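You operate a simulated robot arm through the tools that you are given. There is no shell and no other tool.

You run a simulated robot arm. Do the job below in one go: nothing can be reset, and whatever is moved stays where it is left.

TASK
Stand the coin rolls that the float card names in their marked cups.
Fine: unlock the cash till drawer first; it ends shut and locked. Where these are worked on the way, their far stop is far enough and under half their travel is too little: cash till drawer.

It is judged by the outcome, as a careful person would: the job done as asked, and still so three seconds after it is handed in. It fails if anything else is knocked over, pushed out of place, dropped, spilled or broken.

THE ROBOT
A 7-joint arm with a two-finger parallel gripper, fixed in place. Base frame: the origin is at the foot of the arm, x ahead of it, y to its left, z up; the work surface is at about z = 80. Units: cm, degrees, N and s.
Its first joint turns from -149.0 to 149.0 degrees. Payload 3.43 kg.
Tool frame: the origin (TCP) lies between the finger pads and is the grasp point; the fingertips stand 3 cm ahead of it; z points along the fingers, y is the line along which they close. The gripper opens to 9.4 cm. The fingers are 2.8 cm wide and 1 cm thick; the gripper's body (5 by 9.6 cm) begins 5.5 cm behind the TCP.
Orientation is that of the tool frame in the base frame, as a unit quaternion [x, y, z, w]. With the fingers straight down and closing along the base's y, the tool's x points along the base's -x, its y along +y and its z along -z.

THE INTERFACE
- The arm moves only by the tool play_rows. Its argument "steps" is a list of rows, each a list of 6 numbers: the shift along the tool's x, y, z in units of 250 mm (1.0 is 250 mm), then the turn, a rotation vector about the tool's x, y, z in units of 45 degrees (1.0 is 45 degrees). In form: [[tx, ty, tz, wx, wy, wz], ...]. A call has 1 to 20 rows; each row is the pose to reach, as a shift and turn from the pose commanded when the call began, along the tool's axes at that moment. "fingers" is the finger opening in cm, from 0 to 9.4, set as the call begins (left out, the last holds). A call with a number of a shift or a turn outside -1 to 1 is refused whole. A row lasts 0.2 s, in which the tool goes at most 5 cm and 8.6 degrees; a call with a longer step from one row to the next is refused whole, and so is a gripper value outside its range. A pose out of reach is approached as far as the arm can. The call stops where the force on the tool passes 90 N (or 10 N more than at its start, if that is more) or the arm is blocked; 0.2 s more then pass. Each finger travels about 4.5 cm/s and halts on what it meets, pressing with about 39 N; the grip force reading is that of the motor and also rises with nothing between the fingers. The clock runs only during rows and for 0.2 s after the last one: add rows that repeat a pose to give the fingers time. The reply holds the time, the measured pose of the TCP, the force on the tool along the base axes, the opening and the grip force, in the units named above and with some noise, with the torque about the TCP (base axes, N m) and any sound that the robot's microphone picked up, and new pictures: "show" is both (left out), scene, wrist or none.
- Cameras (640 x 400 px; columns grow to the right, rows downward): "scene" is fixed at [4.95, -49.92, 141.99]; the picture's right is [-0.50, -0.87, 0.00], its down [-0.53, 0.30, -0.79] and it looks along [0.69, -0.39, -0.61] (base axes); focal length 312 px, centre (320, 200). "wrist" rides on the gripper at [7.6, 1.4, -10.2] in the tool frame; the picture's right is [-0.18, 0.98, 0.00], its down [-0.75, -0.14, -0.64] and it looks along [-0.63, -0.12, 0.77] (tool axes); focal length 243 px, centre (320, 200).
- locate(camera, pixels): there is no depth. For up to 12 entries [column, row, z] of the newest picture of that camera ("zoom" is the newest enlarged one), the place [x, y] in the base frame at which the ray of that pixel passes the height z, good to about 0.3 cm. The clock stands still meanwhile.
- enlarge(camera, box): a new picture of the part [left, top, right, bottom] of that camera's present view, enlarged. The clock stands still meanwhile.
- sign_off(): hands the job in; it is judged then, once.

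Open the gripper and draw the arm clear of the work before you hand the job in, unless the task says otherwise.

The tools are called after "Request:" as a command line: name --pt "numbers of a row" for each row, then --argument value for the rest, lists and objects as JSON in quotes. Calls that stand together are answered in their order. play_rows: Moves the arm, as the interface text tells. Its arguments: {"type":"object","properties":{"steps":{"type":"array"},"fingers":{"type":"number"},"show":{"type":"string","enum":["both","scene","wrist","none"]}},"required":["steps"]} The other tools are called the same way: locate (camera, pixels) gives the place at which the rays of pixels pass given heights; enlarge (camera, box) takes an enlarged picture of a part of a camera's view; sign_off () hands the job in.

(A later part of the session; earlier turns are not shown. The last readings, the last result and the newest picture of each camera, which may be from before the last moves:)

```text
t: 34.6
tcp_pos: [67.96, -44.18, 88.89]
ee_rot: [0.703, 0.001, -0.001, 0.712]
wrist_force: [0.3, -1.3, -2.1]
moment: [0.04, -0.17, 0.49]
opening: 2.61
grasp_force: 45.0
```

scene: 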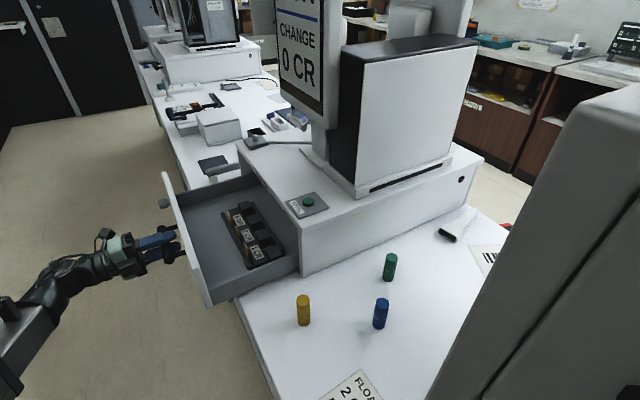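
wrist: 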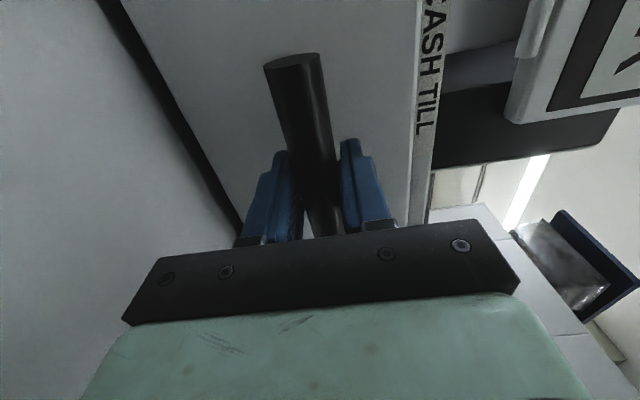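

Open 22 cm, cups fully visible. I enlarge the cup block.

Request:
enlarge --camera "scene" --box '[205, 185, 305, 285]'

Request:
play_rows --pt "0 0 -0.04 0 0 0" --pt "0 0 -0.08 0 0 0" --pt "0 0 -0.12 0 0 0" --pt "0 0 -0.16 0 0 0" --pt "0 0 -0.16 0 0 0" --fingers 0 --show "scene"

```text
4.00 times, centred on (255, 235) of scene
```

zoom: 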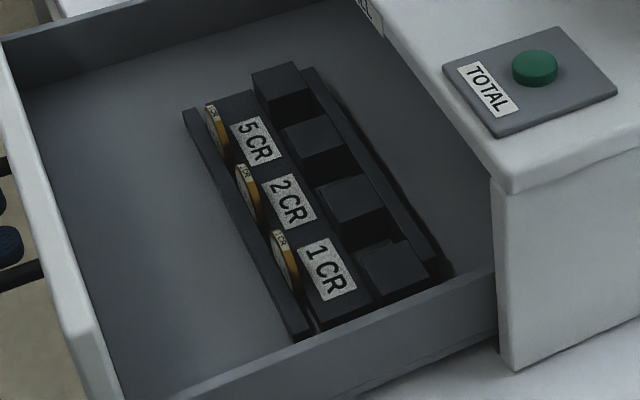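

```text
t: 35.8
tcp_pos: [67.95, -40.4, 89.08]
ee_rot: [0.702, 0.003, 0.001, 0.712]
wrist_force: [22.4, -1.8, 25.6]
moment: [0.15, -0.24, -0.88]
opening: 2.64
grasp_force: 45.1
```

scene: 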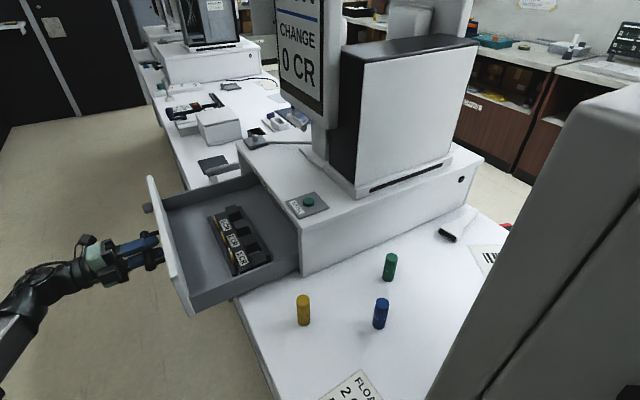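

Open 26 cm, still no stop in y. I pull another 4 cm slowly to find the far stop.

Request:
play_rows --pt "0 0 -0.03 0 0 0" --pt "0 0 -0.06 0 0 0" --pt "0 0 -0.09 0 0 0" --pt "0 0 -0.12 0 0 0" --pt "0 0 -0.16 0 0 0" --fingers 0 --show "both"

```text
t: 37.0
tcp_pos: [67.67, -36.59, 89.02]
ee_rot: [0.702, 0.0, -0.003, 0.712]
wrist_force: [-7.6, -40.6, 24.1]
moment: [-0.54, -1.19, -0.34]
opening: 2.23
grasp_force: 45.9
```

scene: 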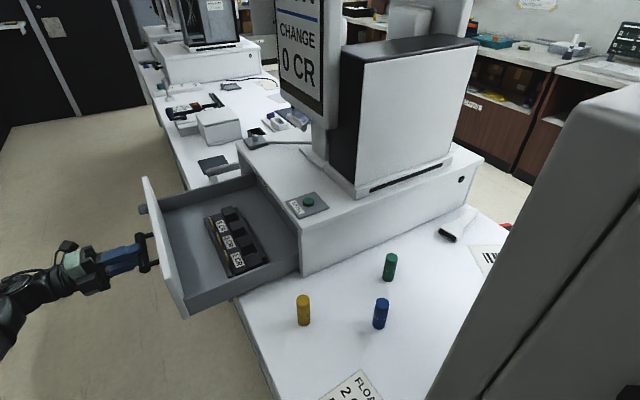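
wrist: 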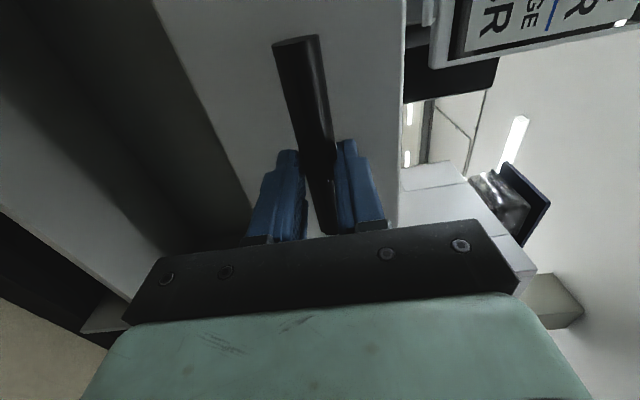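

The far stop is reached (−40 N in y, the grip slid slightly). I release the bar and back off.

Request:
play_rows --pt "0 0 -0.15 0 0 0" --pt "0 0 -0.15 0 0 0" --pt "0 0 -0.15 0 0 0" --pt "0 0 -0.15 0 0 0" --fingers 6 --show "none"

```text
t: 38.0
tcp_pos: [68.25, -32.84, 88.67]
ee_rot: [0.703, 0.002, -0.001, 0.711]
wrist_force: [0.0, 0.3, -0.5]
moment: [0.0, -0.02, 0.01]
opening: 5.97
grasp_force: 0.0
```

Released. I triangulate roll centres and heights and the cup positions in the scene picture.

Request:
locate --camera "scene" --pixels '[[303.7, 321.2, 80], [302.8, 299.7, 86], [302.8, 299.7, 87], [302.8, 299.7, 88], [388.2, 278.5, 80], [391.9, 257, 86], [391.9, 257, 87], [391.9, 257, 88], [378.9, 325.3, 80], [382.5, 302.5, 87]]'

Request:
enlarge --camera "scene" --box '[190, 190, 290, 290]'

```text
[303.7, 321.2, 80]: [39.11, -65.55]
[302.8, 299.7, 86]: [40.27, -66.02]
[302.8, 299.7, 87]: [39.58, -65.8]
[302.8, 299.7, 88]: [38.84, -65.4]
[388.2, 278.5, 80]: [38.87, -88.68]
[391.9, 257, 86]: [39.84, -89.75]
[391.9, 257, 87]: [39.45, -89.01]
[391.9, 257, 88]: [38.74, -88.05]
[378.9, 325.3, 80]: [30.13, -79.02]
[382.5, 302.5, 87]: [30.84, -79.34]
```

```text
4.00 times, centred on (240, 240) of scene
```

zoom: 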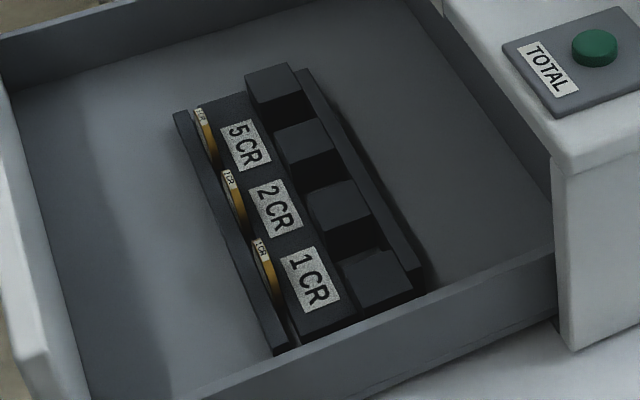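

Rolls: yellow (39.2,-65.6), green (39.0,-88.6), tops ≈ z 87.6. I raise the arm and tilt the tool back toward pointing down (first 45°).

Request:
play_rows --pt "0 0.16 -0.04 0 0 0" --pt "0 0.32 -0.04 0.167 0 0" --pt "0 0.48 -0.04 0.333 0 0" --pt "0 0.64 -0.04 0.5 0 0" --pt "0 0.8 -0.04 0.667 0 0" --pt "0 0.9 -0.04 0.833 0 0" --pt "0 1.0 -0.04 1.0 0 0" --pt "0 1.0 -0.04 1.0 0 0" --fingers 6 --show "none"

```text
t: 39.8
tcp_pos: [73.49, -16.52, 96.65]
ee_rot: [0.904, -0.116, 0.052, 0.409]
wrist_force: [0.7, 0.5, -0.1]
moment: [0.01, 0.0, 0.02]
opening: 5.99
grasp_force: 0.0
out of reach, approached as far as the arm can: row 2, 3, 4, 5, 6, 7, 8
```

The arm hit a reach limit and ended at (73.5,-16.5,96.7). I take pictures without moving to see the state.

Request:
play_rows --pt "0 0 0 0 0 0" --show "both"

```text
t: 40.2
tcp_pos: [73.54, -16.78, 96.66]
ee_rot: [0.903, -0.115, 0.053, 0.409]
wrist_force: [-0.3, 0.2, -0.1]
moment: [0.02, -0.02, 0.02]
opening: 6.0
grasp_force: 0.0
```

scene: 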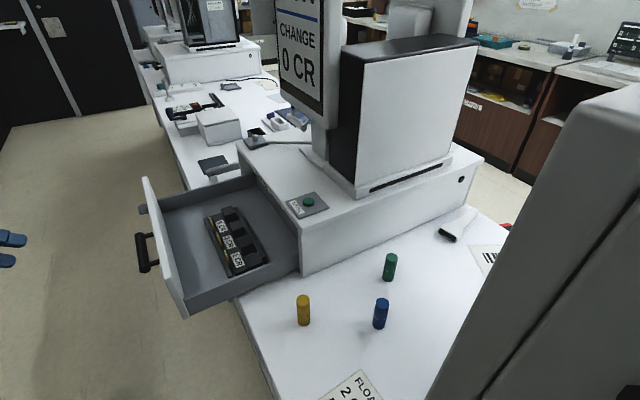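
wrist: 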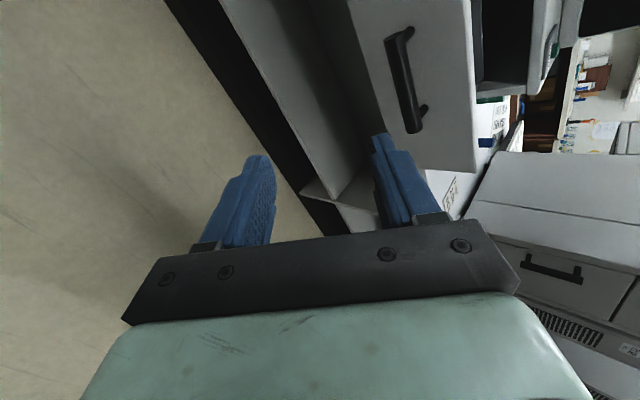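

The wrist roll was near its limit. I unwind the roll toward the start orientation (tool down, closing along y) in four ~42° parts, raising 10 cm in the first.

Request:
play_rows --pt "0.015 0.058 -0.053 -0.0102 -0.0762 0.1684" --pt "0.03 0.116 -0.105 -0.0204 -0.1524 0.3368" --pt "0.045 0.174 -0.158 -0.0306 -0.2286 0.5052" --pt "0.06 0.232 -0.21 -0.0408 -0.3048 0.6736" --pt "0.076 0.29 -0.263 -0.051 -0.381 0.842" --fingers 6 --show "none"

```text
t: 41.4
tcp_pos: [73.32, -16.58, 107.0]
ee_rot: [0.806, -0.462, 0.047, 0.367]
wrist_force: [0.4, -0.1, -0.6]
moment: [0.03, 0.02, 0.02]
opening: 6.01
grasp_force: 0.1
```

Reached cleanly. Second part of the unwinding rotation.

Request:
play_rows --pt "0 0 0 -0.0102 -0.0762 0.1684" --pt "0 0 0 -0.0204 -0.1524 0.3368" --pt "0 0 0 -0.0306 -0.2286 0.5052" --pt "0 0 0 -0.0408 -0.3048 0.6736" --pt "0 0 0 -0.051 -0.381 0.842" --fingers 6 --show "none"

```text
t: 42.6
tcp_pos: [74.68, -20.49, 101.17]
ee_rot: [-0.613, 0.744, -0.066, -0.258]
wrist_force: [-0.4, 0.7, 0.5]
moment: [0.01, -0.01, -0.04]
opening: 5.99
grasp_force: 0.0
out of reach, approached as far as the arm can: row 1, 2, 3, 4, 5
```

Limits again at this near position. I first translate out to about (70,-42,112), above the open drawer's front edge, where turning worked before.

Request:
play_rows --pt "0.16 0.011 0.006 0 0 0" --pt "0.33 0.023 0.012 0 0 0" --pt "0.49 0.034 0.018 0 0 0" --pt "0.65 0.045 0.024 0 0 0" --pt "0.82 0.057 0.03 0 0 0" --pt "0.98 0.068 0.036 0 0 0" --pt "0.98 0.068 0.036 0 0 0" --fingers 6 --show "none"

```text
t: 44.2
tcp_pos: [69.47, -41.7, 112.04]
ee_rot: [-0.615, 0.742, -0.067, -0.257]
wrist_force: [-0.1, -0.5, 0.0]
moment: [0.03, 0.0, 0.0]
opening: 5.97
grasp_force: 0.0
```

In reach. I finish the rotation to tool-down in two parts.

Request:
play_rows --pt "0 0 0 -0.0184 -0.0718 0.1708" --pt "0 0 0 -0.0368 -0.1436 0.3416" --pt "0 0 0 -0.0552 -0.2154 0.5124" --pt "0 0 0 -0.0736 -0.2872 0.6832" --pt "0 0 0 -0.092 -0.359 0.854" --fingers 6 --show "none"

```text
t: 45.4
tcp_pos: [70.09, -42.87, 110.09]
ee_rot: [-0.331, 0.934, -0.047, -0.13]
wrist_force: [-0.2, 0.0, 0.3]
moment: [0.01, 0.03, 0.0]
opening: 6.0
grasp_force: 0.0
out of reach, approached as far as the arm can: row 2, 3, 4, 5
```

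Slightly too near/high there. I move out to (75,-47,108) while completing the last 42° of rotation.

Request:
play_rows --pt "-0.037 -0.125 0.031 0 0 0" --pt "-0.075 -0.25 0.063 0 0 0" --pt "-0.075 -0.25 0.063 -0.0245 -0.0677 0.1724" --pt "-0.075 -0.25 0.063 -0.049 -0.1354 0.3448" --pt "-0.075 -0.25 0.063 -0.0734 -0.2031 0.5172" --pt "-0.075 -0.25 0.063 -0.0979 -0.2708 0.6896" --pt "-0.075 -0.25 0.063 -0.1224 -0.3385 0.862" --pt "-0.075 -0.25 0.063 -0.1224 -0.3385 0.862" --fingers 6 --show "both"

```text
t: 47.2
tcp_pos: [75.1, -46.86, 107.92]
ee_rot: [0.003, 1.0, 0.008, -0.011]
wrist_force: [0.0, 0.3, -0.8]
moment: [0.01, 0.0, 0.02]
opening: 6.01
grasp_force: 0.0
```

scene: 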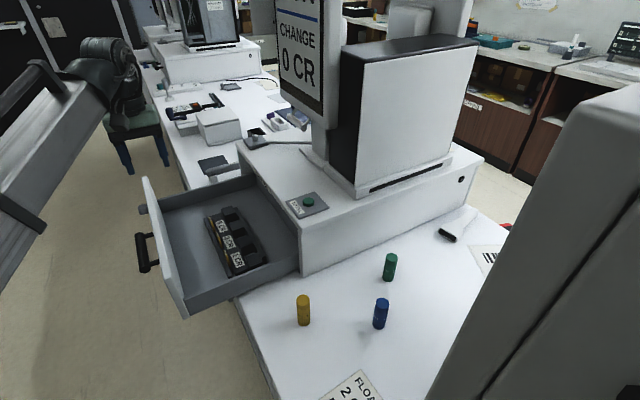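
wrist: 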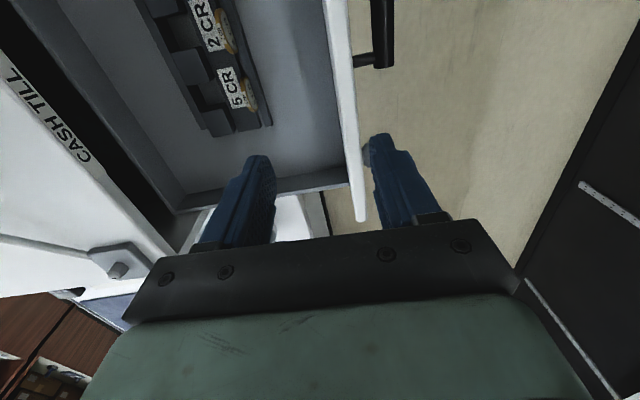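

Tool is down again. The cup block is in view at (215,70); I enlarge it.

Request:
enlarge --camera "wrist" --box '[130, 0, 330, 150]'

Request:
locate --camera "wrist" --pixels '[[235, 85, 86], [210, 25, 86], [345, 185, 96], [327, 5, 96], [355, 220, 96], [170, 212, 92], [375, 60, 89]]'

Request:
locate --camera "scene" --pixels '[[221, 226, 86], [229, 240, 86], [240, 259, 86], [144, 178, 96], [190, 316, 80], [298, 262, 92]]'

```text
2.67 times, centred on (230, 75) of wrist
```

zoom: 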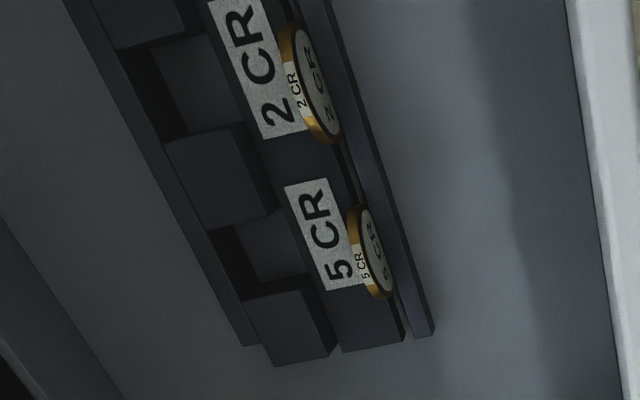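

```text
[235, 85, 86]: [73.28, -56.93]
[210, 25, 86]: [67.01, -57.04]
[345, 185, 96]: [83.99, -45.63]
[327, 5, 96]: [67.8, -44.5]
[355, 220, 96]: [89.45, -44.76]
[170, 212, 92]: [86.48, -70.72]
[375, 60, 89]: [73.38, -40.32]
```

```text
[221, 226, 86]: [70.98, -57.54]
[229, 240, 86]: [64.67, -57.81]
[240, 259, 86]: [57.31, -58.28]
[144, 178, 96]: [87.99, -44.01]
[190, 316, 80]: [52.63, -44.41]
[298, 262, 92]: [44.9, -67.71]
```

I move the camera over the block for a proper top view: TCP to about (64,-56.4,104), also correcting the small residual tilt.

Request:
play_rows --pt "0.11 -0.095 0.0 0.0204 -0.028 -0.0076" --pt "0.22 -0.19 0.04 0.0204 -0.028 -0.0076" --pt "0.33 -0.285 0.08 0.0204 -0.028 -0.0076" --pt "0.444 -0.38 0.16 0.0204 -0.028 -0.0076" --pt "0.444 -0.38 0.16 0.0204 -0.028 -0.0076" --fingers 6 --show "both"

```text
t: 48.4
tcp_pos: [63.88, -56.09, 103.96]
ee_rot: [-0.001, 1.0, 0.001, 0.0]
wrist_force: [0.0, -0.5, -0.8]
moment: [-0.02, 0.02, -0.04]
opening: 6.01
grasp_force: 0.1
```

scene: 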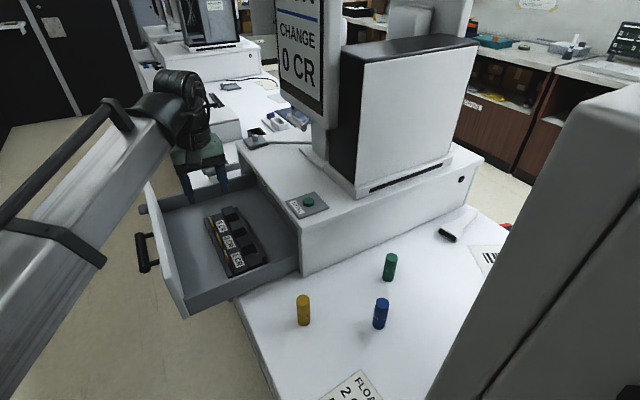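
wrist: 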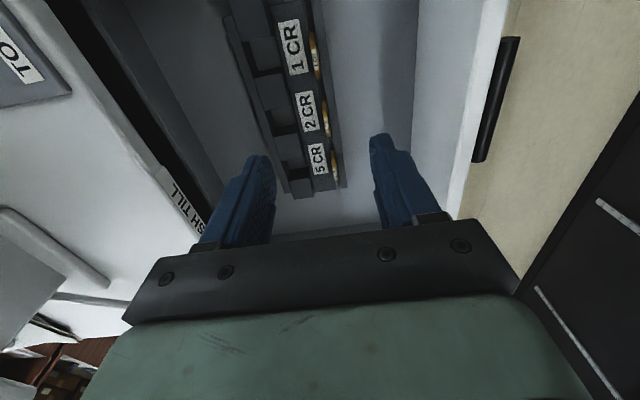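

Good top view of the cups. I enlarge the block.

Request:
enlarge --camera "wrist" --box '[220, 0, 370, 120]'

Request:
enlarge --camera "wrist" --box '[240, 80, 370, 210]'

```text
3.33 times, centred on (295, 60) of wrist
```

zoom: 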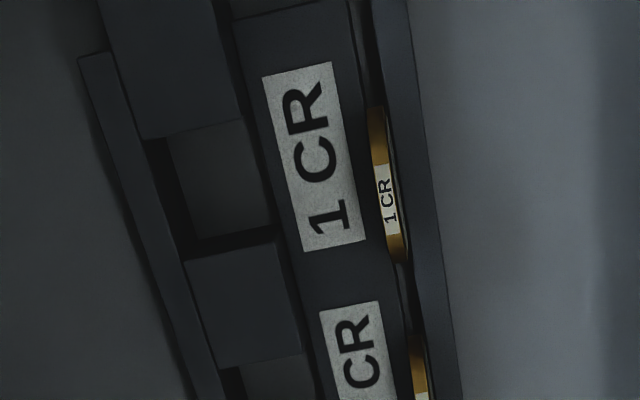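

```text
3.08 times, centred on (305, 145) of wrist
```

zoom: 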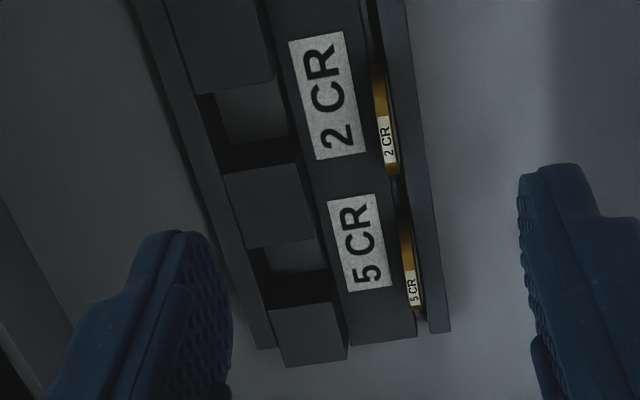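

Cup geometry: 5 CR pocket centre ≈ (73.0,-61.2), 2 CR ≈ (66.5,-61.2), dividers top z≈86.6. Now I go over to the yellow roll at (39.2,-65.6), first at z=100.

Request:
play_rows --pt "0.165 -0.063 0.027 0 0 0" --pt "0.33 -0.125 0.053 0 0 0" --pt "0.494 -0.188 0.08 0 0 0" --pt "0.659 -0.25 0.107 0 0 0" --pt "0.823 -0.313 0.133 0 0 0" --pt "0.988 -0.376 0.16 0 0 0" --pt "0.988 -0.376 0.16 0 0 0" --fingers 6 --show "both"

```text
t: 50.0
tcp_pos: [39.1, -65.69, 100.06]
ee_rot: [0.0, 1.0, 0.0, -0.001]
wrist_force: [0.0, 0.1, 0.1]
moment: [-0.02, 0.01, 0.0]
opening: 6.0
grasp_force: 0.1
```

scene: 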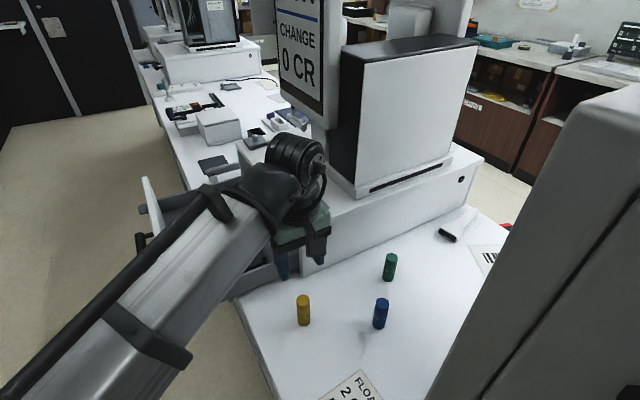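
wrist: 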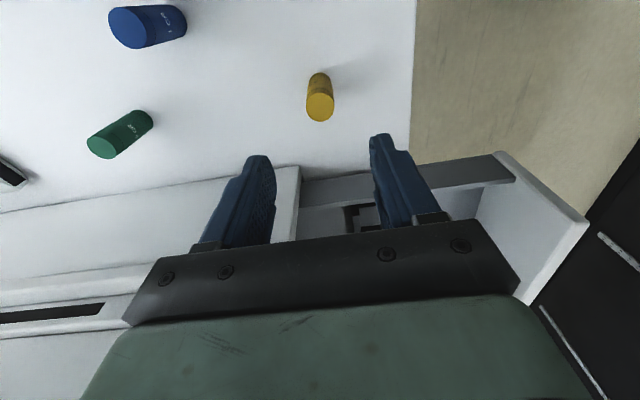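

The roll's top centre computes to (39.06,-65.8), right below. I descend to TCP z≈87.6 (tips at 84.6) straddling the upper part.

Request:
play_rows --pt "0.002 -0.004 0.15 0 0 0" --pt "0.002 -0.004 0.3 0 0 0" --pt "0.002 -0.004 0.42 0 0 0" --pt "0.002 -0.004 0.498 0 0 0" --pt "0.002 -0.004 0.498 0 0 0" --fingers 6 --show "wrist"

```text
t: 51.2
tcp_pos: [39.0, -65.73, 87.46]
ee_rot: [0.001, 1.0, 0.0, 0.0]
wrist_force: [-0.1, 0.0, 0.5]
moment: [-0.03, 0.02, -0.01]
opening: 5.98
grasp_force: 0.1
```

wrist: 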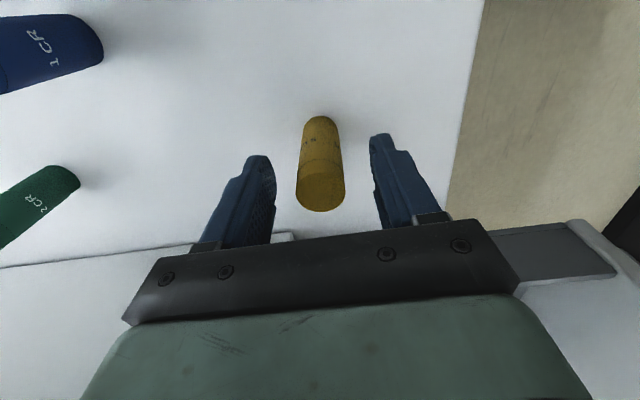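

The roll is centred between the fingers (top at (320,190)). I close on it.

Request:
play_rows --pt "0 0 0 0 0 0" --pt "0 0 0 0 0 0" --pt "0 0 0 0 0 0" --pt "0 0 0 0 0 0" --fingers 0 --show "wrist"

```text
t: 52.2
tcp_pos: [38.88, -65.68, 87.53]
ee_rot: [-0.001, 1.0, 0.001, 0.0]
wrist_force: [0.2, 0.4, 0.1]
moment: [0.04, 0.02, 0.0]
opening: 2.55
grasp_force: 39.3
```

wrist: 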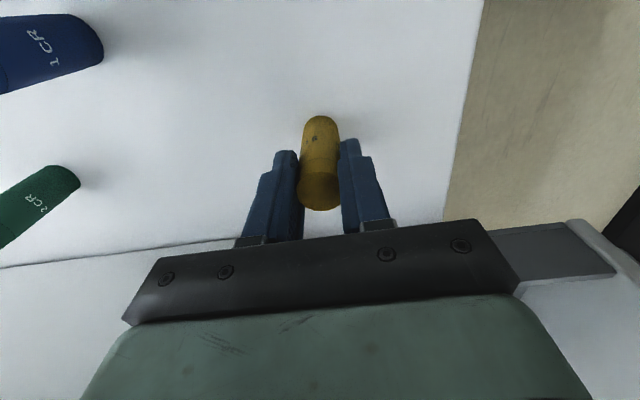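

Gripped: roll diameter 2.55 cm. I lift straight up to z=104.

Request:
play_rows --pt "0 0 -0.08 0 0 0" --pt "0 0 -0.22 0 0 0" --pt "0 0 -0.37 0 0 0" --pt "0 0 -0.52 0 0 0" --pt "0 0 -0.66 0 0 0" --pt "0 0 -0.66 0 0 0" --fingers 0 --show "both"

```text
t: 53.6
tcp_pos: [39.32, -65.38, 104.24]
ee_rot: [0.0, 1.0, 0.0, -0.001]
wrist_force: [0.0, -1.2, -0.5]
moment: [-0.02, 0.01, 0.03]
opening: 2.55
grasp_force: 39.0
```

scene: 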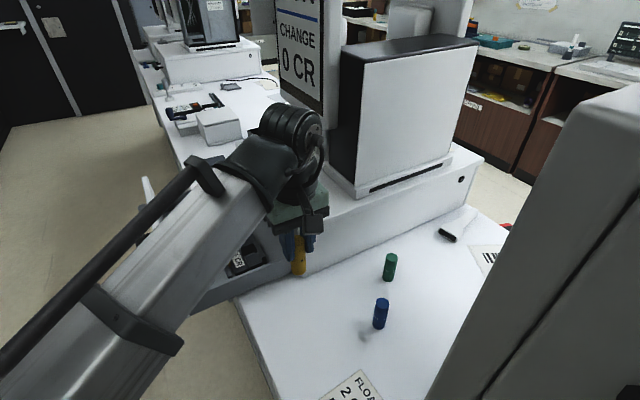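
wrist: 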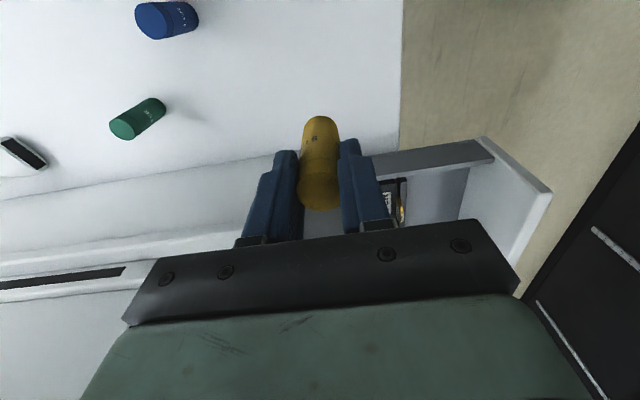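

Held firmly. I carry it toward the drawer, stopping at about (59,-61.2,104).

Request:
play_rows --pt "-0.16 0.037 0 0 0 0" --pt "-0.32 0.074 0 0 0 0" --pt "-0.48 0.11 0 0 0 0" --pt "-0.64 0.147 0 0 0 0" --pt "-0.8 0.184 0 0 0 0" --pt "-0.8 0.184 0 0 0 0" --fingers 0 --show "wrist"

```text
t: 55.0
tcp_pos: [59.18, -60.89, 104.12]
ee_rot: [0.0, 1.0, 0.0, -0.001]
wrist_force: [-0.4, 0.4, -0.8]
moment: [-0.01, -0.03, 0.02]
opening: 2.53
grasp_force: 39.4
```

wrist: 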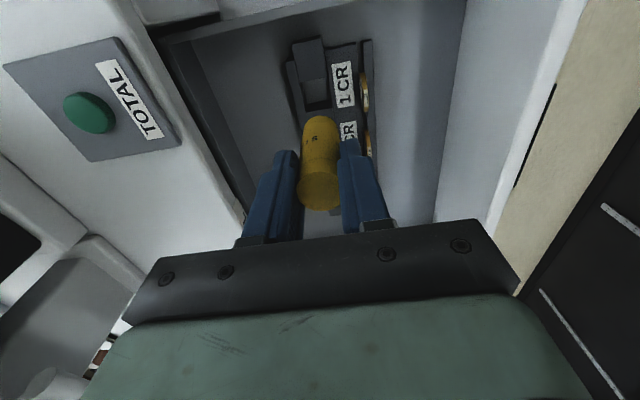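

The 1 CR pocket is clearly visible at (318,90); I enlarge it to understand the cup's shape before placing.

Request:
enlarge --camera "wrist" --box '[270, 20, 390, 150]'

```text
3.08 times, centred on (330, 85) of wrist
```

zoom: 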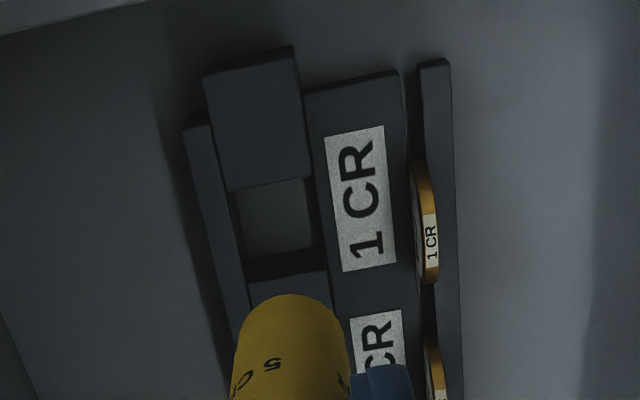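

The 1 CR pocket measures x 58.1–61.1, y −62.8…−60.0 (just larger than the roll). I move over the 5 CR pocket at (73.0,-61.3) and look again.

Request:
play_rows --pt "-0.18 -0.004 0 0 0 0" --pt "-0.36 -0.008 0 0 0 0" --pt "-0.558 -0.012 0 0 0 0" --pt "-0.558 -0.012 0 0 0 0" --pt "-0.558 -0.012 0 0 0 0" --fingers 0 --show "both"

Request:
enlarge --camera "wrist" --box '[270, 20, 390, 150]'

```text
t: 56.2
tcp_pos: [73.04, -61.25, 103.89]
ee_rot: [0.0, 1.0, 0.001, -0.001]
wrist_force: [-0.5, 0.0, -1.2]
moment: [0.01, 0.04, 0.03]
opening: 2.54
grasp_force: 39.5
```

scene: 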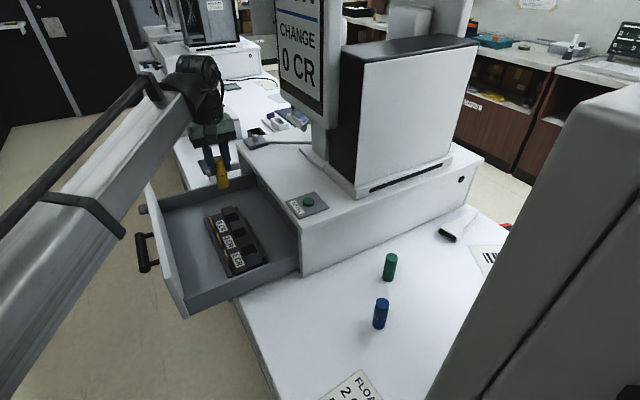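
wrist: 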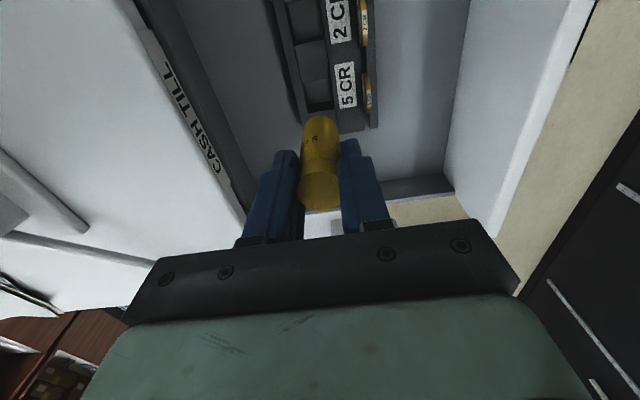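

```text
3.08 times, centred on (330, 85) of wrist
```

zoom: 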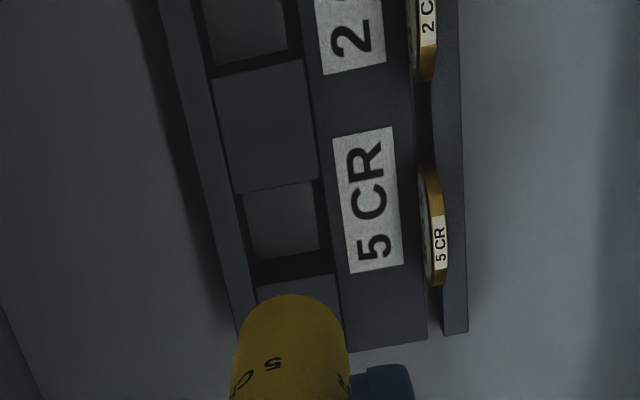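

The 5 CR pocket centre computes to about (73.6,-61.65). I shift to it and lower so the roll's bottom is just above the dividers (TCP z≈95.5).

Request:
play_rows --pt "-0.023 -0.01 0.0 0 0 0" --pt "-0.023 -0.01 0.12 0 0 0" --pt "-0.023 -0.01 0.24 0 0 0" --pt "-0.023 -0.01 0.34 0 0 0" --pt "-0.023 -0.01 0.34 0 0 0" --fingers 0 --show "both"

Request:
enlarge --camera "wrist" --box '[260, 50, 380, 180]'

Request:
enlarge --camera "scene" --box '[180, 160, 280, 280]'

```text
t: 57.4
tcp_pos: [73.89, -61.33, 95.5]
ee_rot: [0.0, 1.0, 0.0, 0.0]
wrist_force: [0.0, 0.0, -0.1]
moment: [0.03, 0.0, -0.01]
opening: 2.52
grasp_force: 38.9
```

scene: 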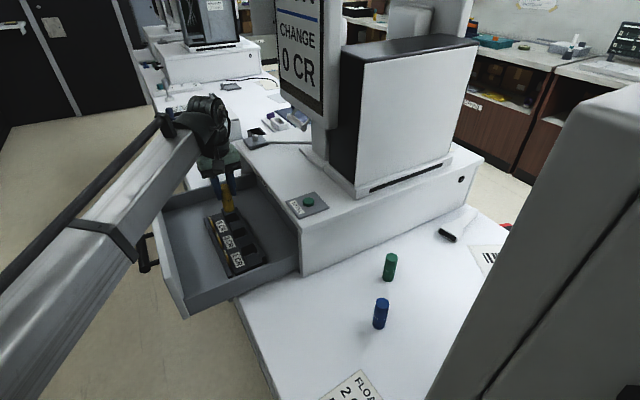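
wrist: 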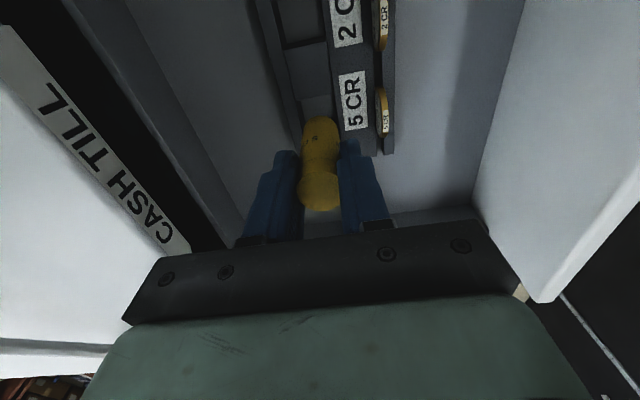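

```text
3.08 times, centred on (320, 115) of wrist
```

zoom: 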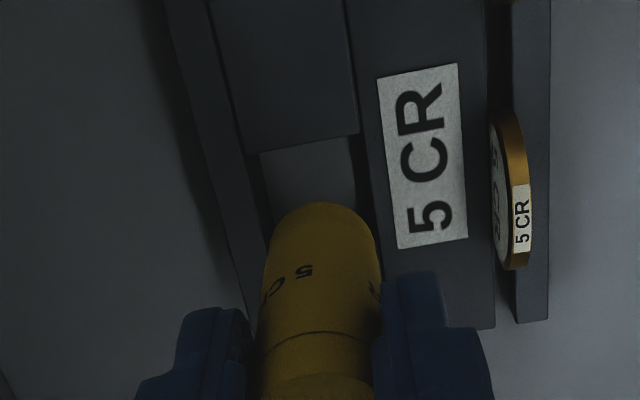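

```text
3.33 times, centred on (230, 220) of scene
```

zoom: 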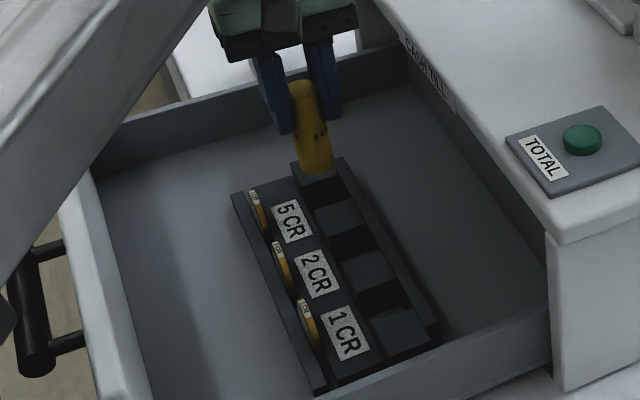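

Compared with the roll's image, the near pocket edge (row ~96) is too close by ~7 px, so the roll is ~0.5 cm too far in +x. I shift −0.5 cm in x and lower 0.7 cm, then check again.

Request:
play_rows --pt "0.01 0 0.0 0 0 0" --pt "0.02 0 0.0 0 0 0" --pt "0.02 0 0.028 0 0 0" --pt "0.02 0 0.028 0 0 0" --pt "0.02 0 0.028 0 0 0" --fingers 0 --show "both"

Request:
enlarge --camera "wrist" --box '[270, 70, 370, 170]'

Request:
enlarge --camera "scene" --box '[200, 180, 270, 250]'

```text
t: 58.6
tcp_pos: [73.2, -61.65, 94.74]
ee_rot: [0.0, 1.0, 0.0, -0.001]
wrist_force: [0.1, -0.3, -0.3]
moment: [0.04, 0.01, 0.01]
opening: 2.51
grasp_force: 38.8
```

scene: 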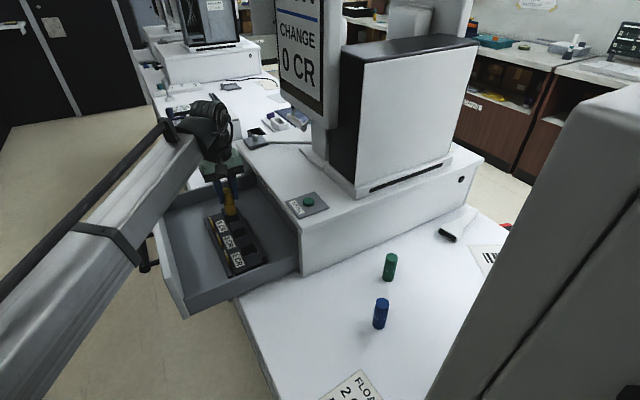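
wrist: 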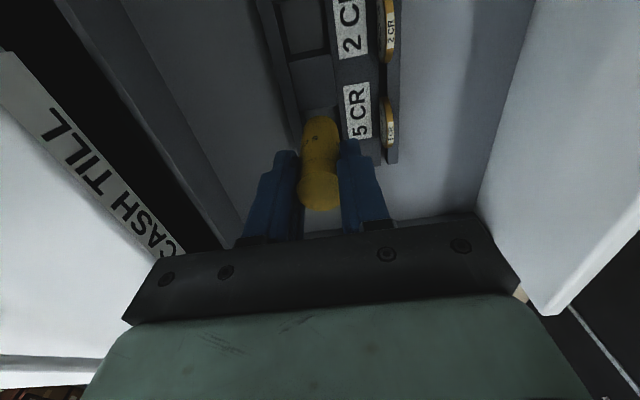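

```text
4.00 times, centred on (320, 120) of wrist
```

zoom: 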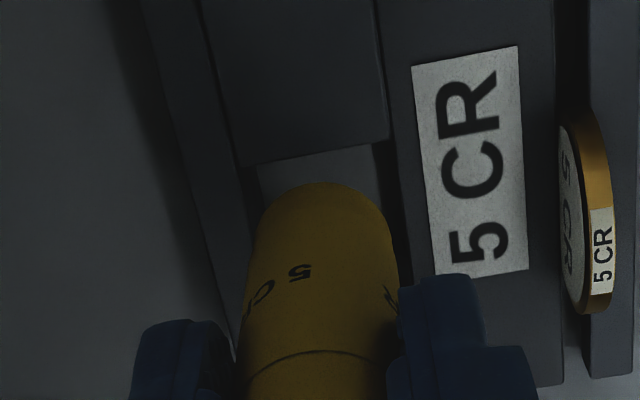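

```text
5.71 times, centred on (235, 215) of scene
```

zoom: 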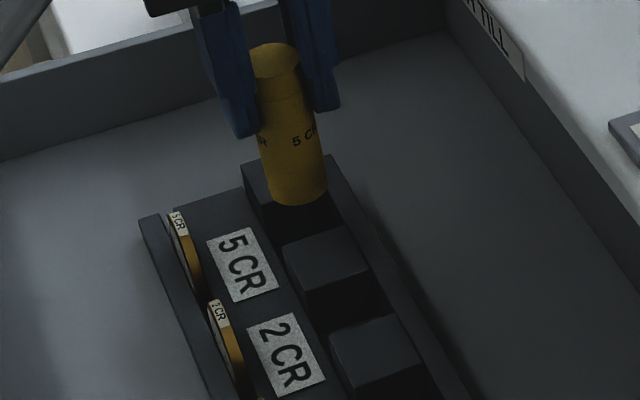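

Now the gap to the near edge matches a centred roll. I lower 1.6 cm slowly into the pocket with a tiny +y correction and check forces.

Request:
play_rows --pt "0 0.003 0.012 0 0 0" --pt "0 0.003 0.024 0 0 0" --pt "0 0.003 0.036 0 0 0" --pt "0 0.003 0.048 0 0 0" --pt "0 0.003 0.064 0 0 0" --pt "0 0.003 0.064 0 0 0" --fingers 0 --show "both"

Request:
enlarge --camera "wrist" --box '[270, 70, 370, 170]'

Request:
enlarge --camera "scene" --box '[200, 180, 270, 250]'

```text
t: 60.0
tcp_pos: [73.04, -61.66, 93.09]
ee_rot: [0.0, 1.0, 0.0, 0.0]
wrist_force: [-1.0, 0.1, -0.9]
moment: [0.0, -0.02, 0.0]
opening: 2.51
grasp_force: 39.7
```

scene: 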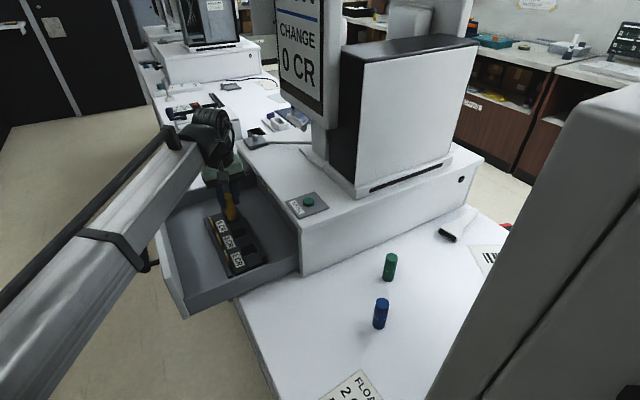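
wrist: 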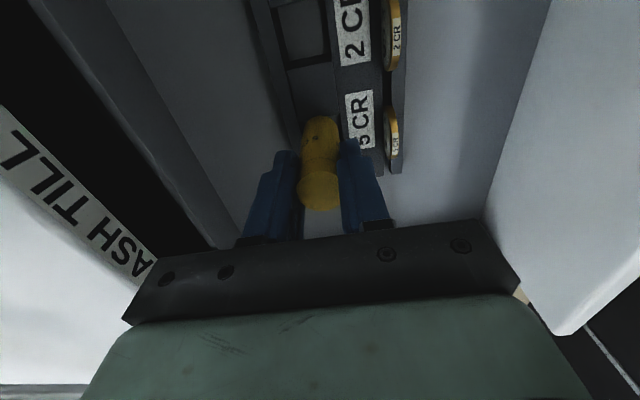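

```text
4.00 times, centred on (320, 120) of wrist
```

zoom: 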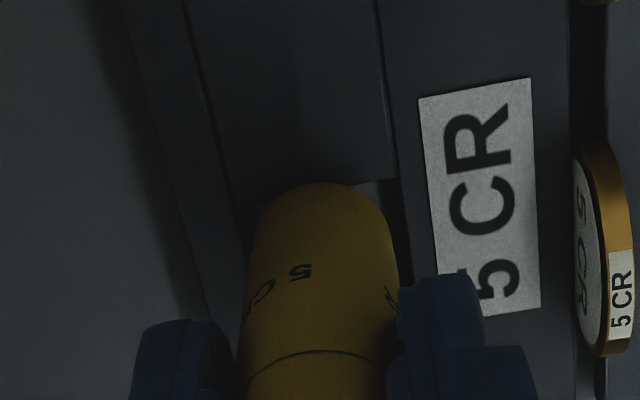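

```text
5.71 times, centred on (235, 215) of scene
```

zoom: 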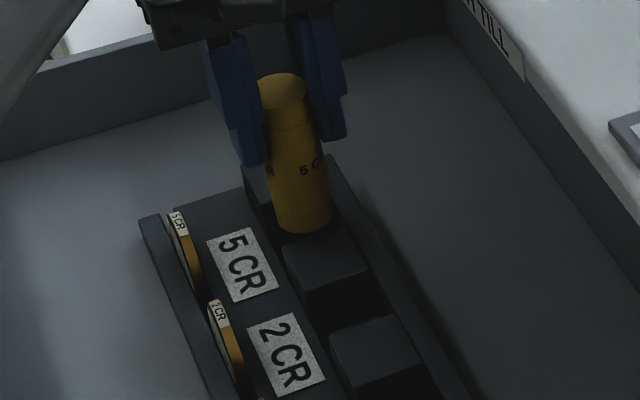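

On reassessment the divider tops are lower (~85.6), so the roll's bottom is just above them and slightly too near (−x): arc top at zoom row 183 vs edge 190. I raise slightly, shift +0.45 cm x and +0.08 cm y, and look.

Request:
play_rows --pt "0 0 -0.012 0 0 0" --pt "-0.009 0.0015 -0.012 0 0 0" --pt "-0.018 0.003 -0.012 0 0 0" --pt "-0.018 0.003 -0.012 0 0 0" --fingers 0 --show "wrist"

Request:
enlarge --camera "wrist" --box '[270, 70, 370, 170]'

Request:
enlarge --camera "scene" --box '[205, 185, 265, 245]'

```text
t: 61.0
tcp_pos: [73.4, -61.53, 93.61]
ee_rot: [0.0, 1.0, 0.0, 0.0]
wrist_force: [0.5, 0.9, -1.3]
moment: [-0.01, -0.01, -0.02]
opening: 2.53
grasp_force: 39.1
```

wrist: 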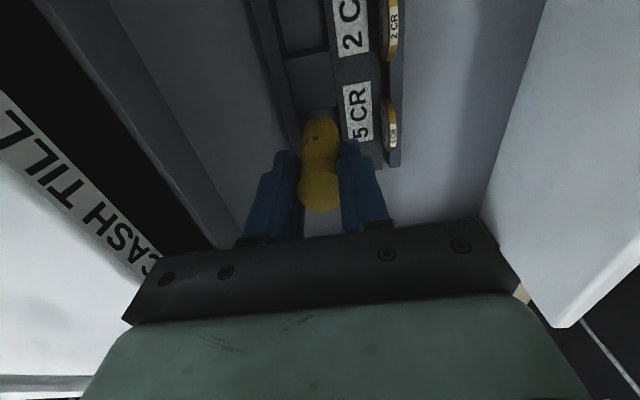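

```text
4.00 times, centred on (320, 120) of wrist
```

zoom: 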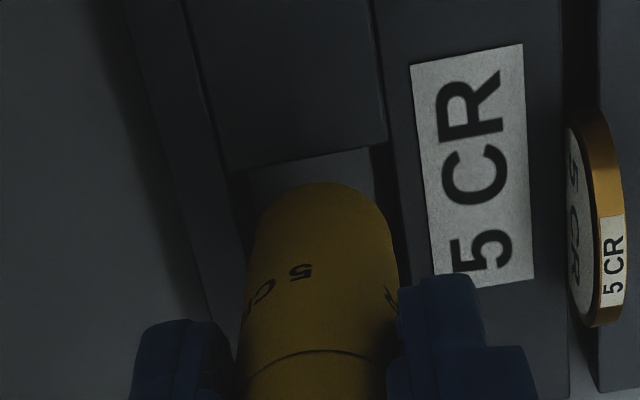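

```text
6.67 times, centred on (235, 215) of scene
```

zoom: 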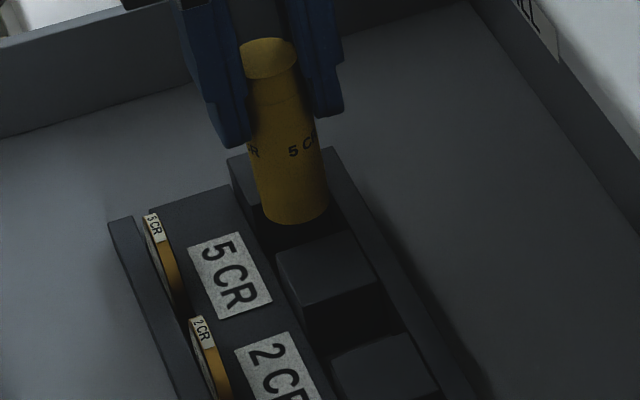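

Nearly centred: gap to near edge implies ~0.1 cm too far +x and ~0.12–0.17 cm too far −y. I correct and lower 1 cm slowly, watching the force.

Request:
play_rows --pt "0.003 0.005 0 0 0 0" --pt "0.003 0.005 0.008 0 0 0" --pt "0.003 0.005 0.016 0 0 0" --pt "0.003 0.005 0.024 0 0 0" --pt "0.003 0.005 0.032 0 0 0" --pt "0.003 0.005 0.04 0 0 0" --pt "0.003 0.005 0.04 0 0 0" --fingers 0 --show "wrist"

Request:
enlarge --camera "wrist" --box '[270, 70, 370, 170]'

Request:
enlarge --camera "scene" --box '[205, 185, 265, 245]'

```text
t: 62.6
tcp_pos: [73.49, -61.33, 92.61]
ee_rot: [0.0, 1.0, -0.001, 0.0]
wrist_force: [-0.6, 0.2, -0.6]
moment: [-0.04, -0.03, -0.01]
opening: 2.54
grasp_force: 38.9
```

wrist: 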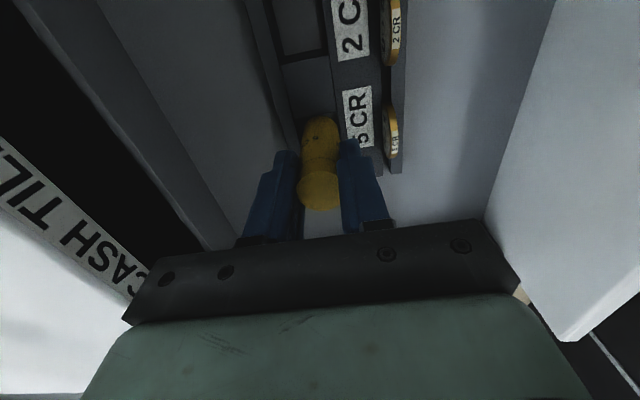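

```text
4.00 times, centred on (320, 120) of wrist
```

zoom: 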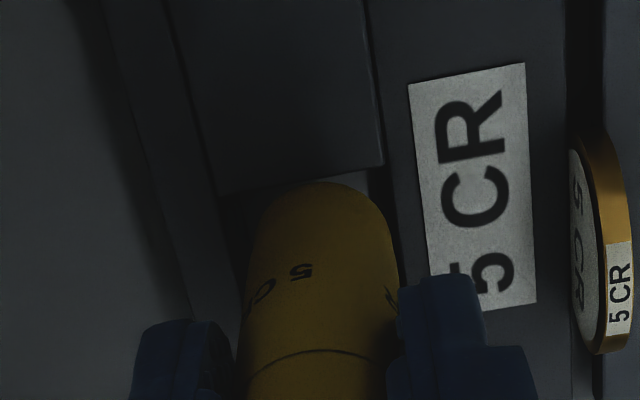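

```text
6.67 times, centred on (235, 215) of scene
```

zoom: 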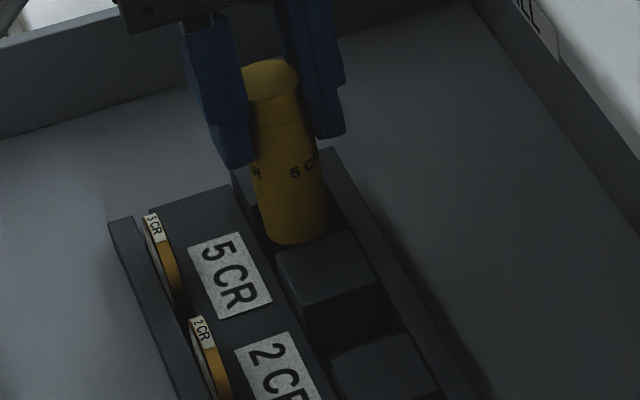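

No contact, roll looks centred over/in the pocket mouth (near gap ≈0.13 cm). I nudge +0.08 cm x and lower another 1 cm.

Request:
play_rows --pt "-0.003 -0.001 0 0 0 0" --pt "-0.003 -0.001 0.008 0 0 0" --pt "-0.003 -0.001 0.016 0 0 0" --pt "-0.003 -0.001 0.024 0 0 0" --pt "-0.003 -0.001 0.032 0 0 0" --pt "-0.003 -0.001 0.04 0 0 0" --pt "-0.003 -0.001 0.04 0 0 0" --fingers 0 --show "wrist"

Request:
enlarge --camera "wrist" --box '[270, 70, 370, 170]'

Request:
enlarge --camera "scene" --box '[205, 185, 265, 245]'

```text
t: 64.2
tcp_pos: [73.58, -61.36, 91.68]
ee_rot: [0.0, 1.0, 0.001, 0.0]
wrist_force: [-0.1, 0.8, -0.1]
moment: [0.02, 0.03, -0.01]
opening: 2.5
grasp_force: 39.5
```

wrist: 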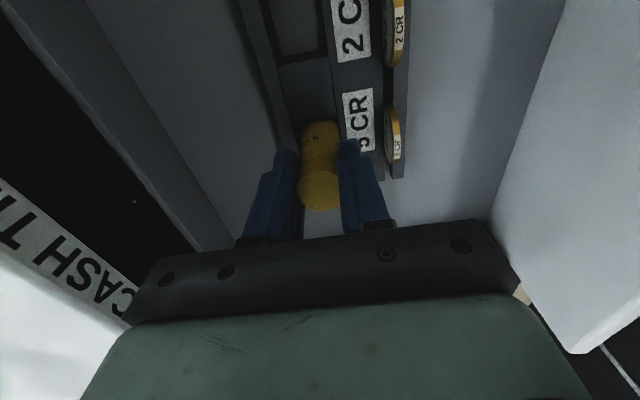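

```text
4.00 times, centred on (320, 120) of wrist
```

zoom: 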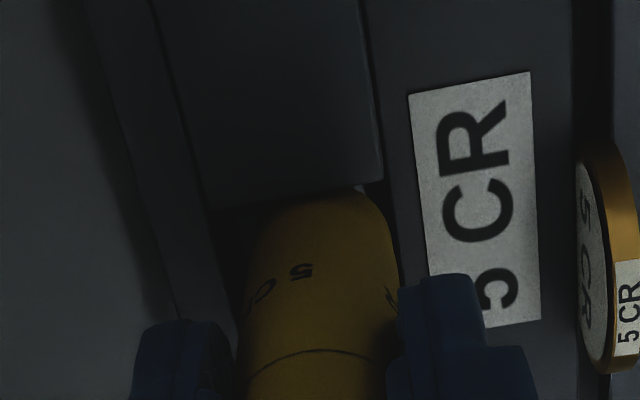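

```text
6.67 times, centred on (235, 215) of scene
```

zoom: 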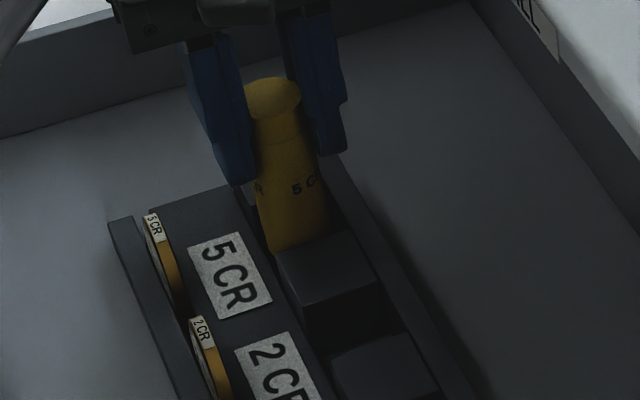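

The roll's bottom is now inside the pocket (the near divider hides it in the scene view), no contact force. I nudge −0.07 cm y and lower 1.4 cm more in small steps.

Request:
play_rows --pt "0 -0.003 0 0 0 0" --pt "0 -0.003 0.01 0 0 0" --pt "0 -0.003 0.02 0 0 0" --pt "0 -0.003 0.03 0 0 0" --pt "0 -0.003 0.04 0 0 0" --pt "0 -0.003 0.05 0 0 0" --pt "0 -0.003 0.056 0 0 0" --pt "0 -0.003 0.056 0 0 0" --fingers 0 --show "scene"

Request:
enlarge --camera "scene" --box '[205, 185, 265, 245]'

Request:
enlarge --camera "wrist" --box '[270, 70, 370, 170]'

```text
t: 66.0
tcp_pos: [73.55, -61.35, 90.1]
ee_rot: [0.001, 1.0, 0.001, 0.0]
wrist_force: [-0.5, 0.7, -0.9]
moment: [0.0, -0.02, 0.0]
opening: 2.51
grasp_force: 39.2
```

scene: 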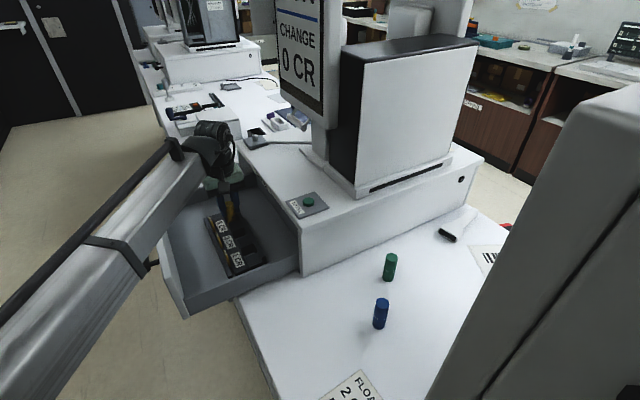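

```text
6.67 times, centred on (235, 215) of scene
```

zoom: 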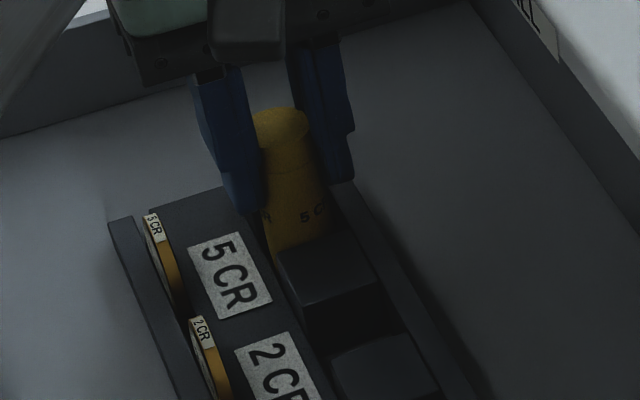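

```text
4.00 times, centred on (320, 120) of wrist
```

zoom: 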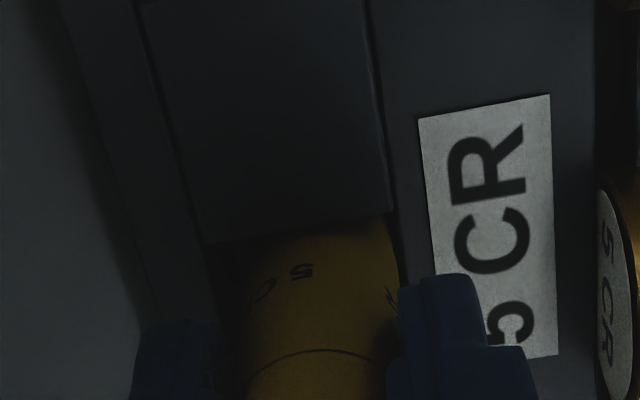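

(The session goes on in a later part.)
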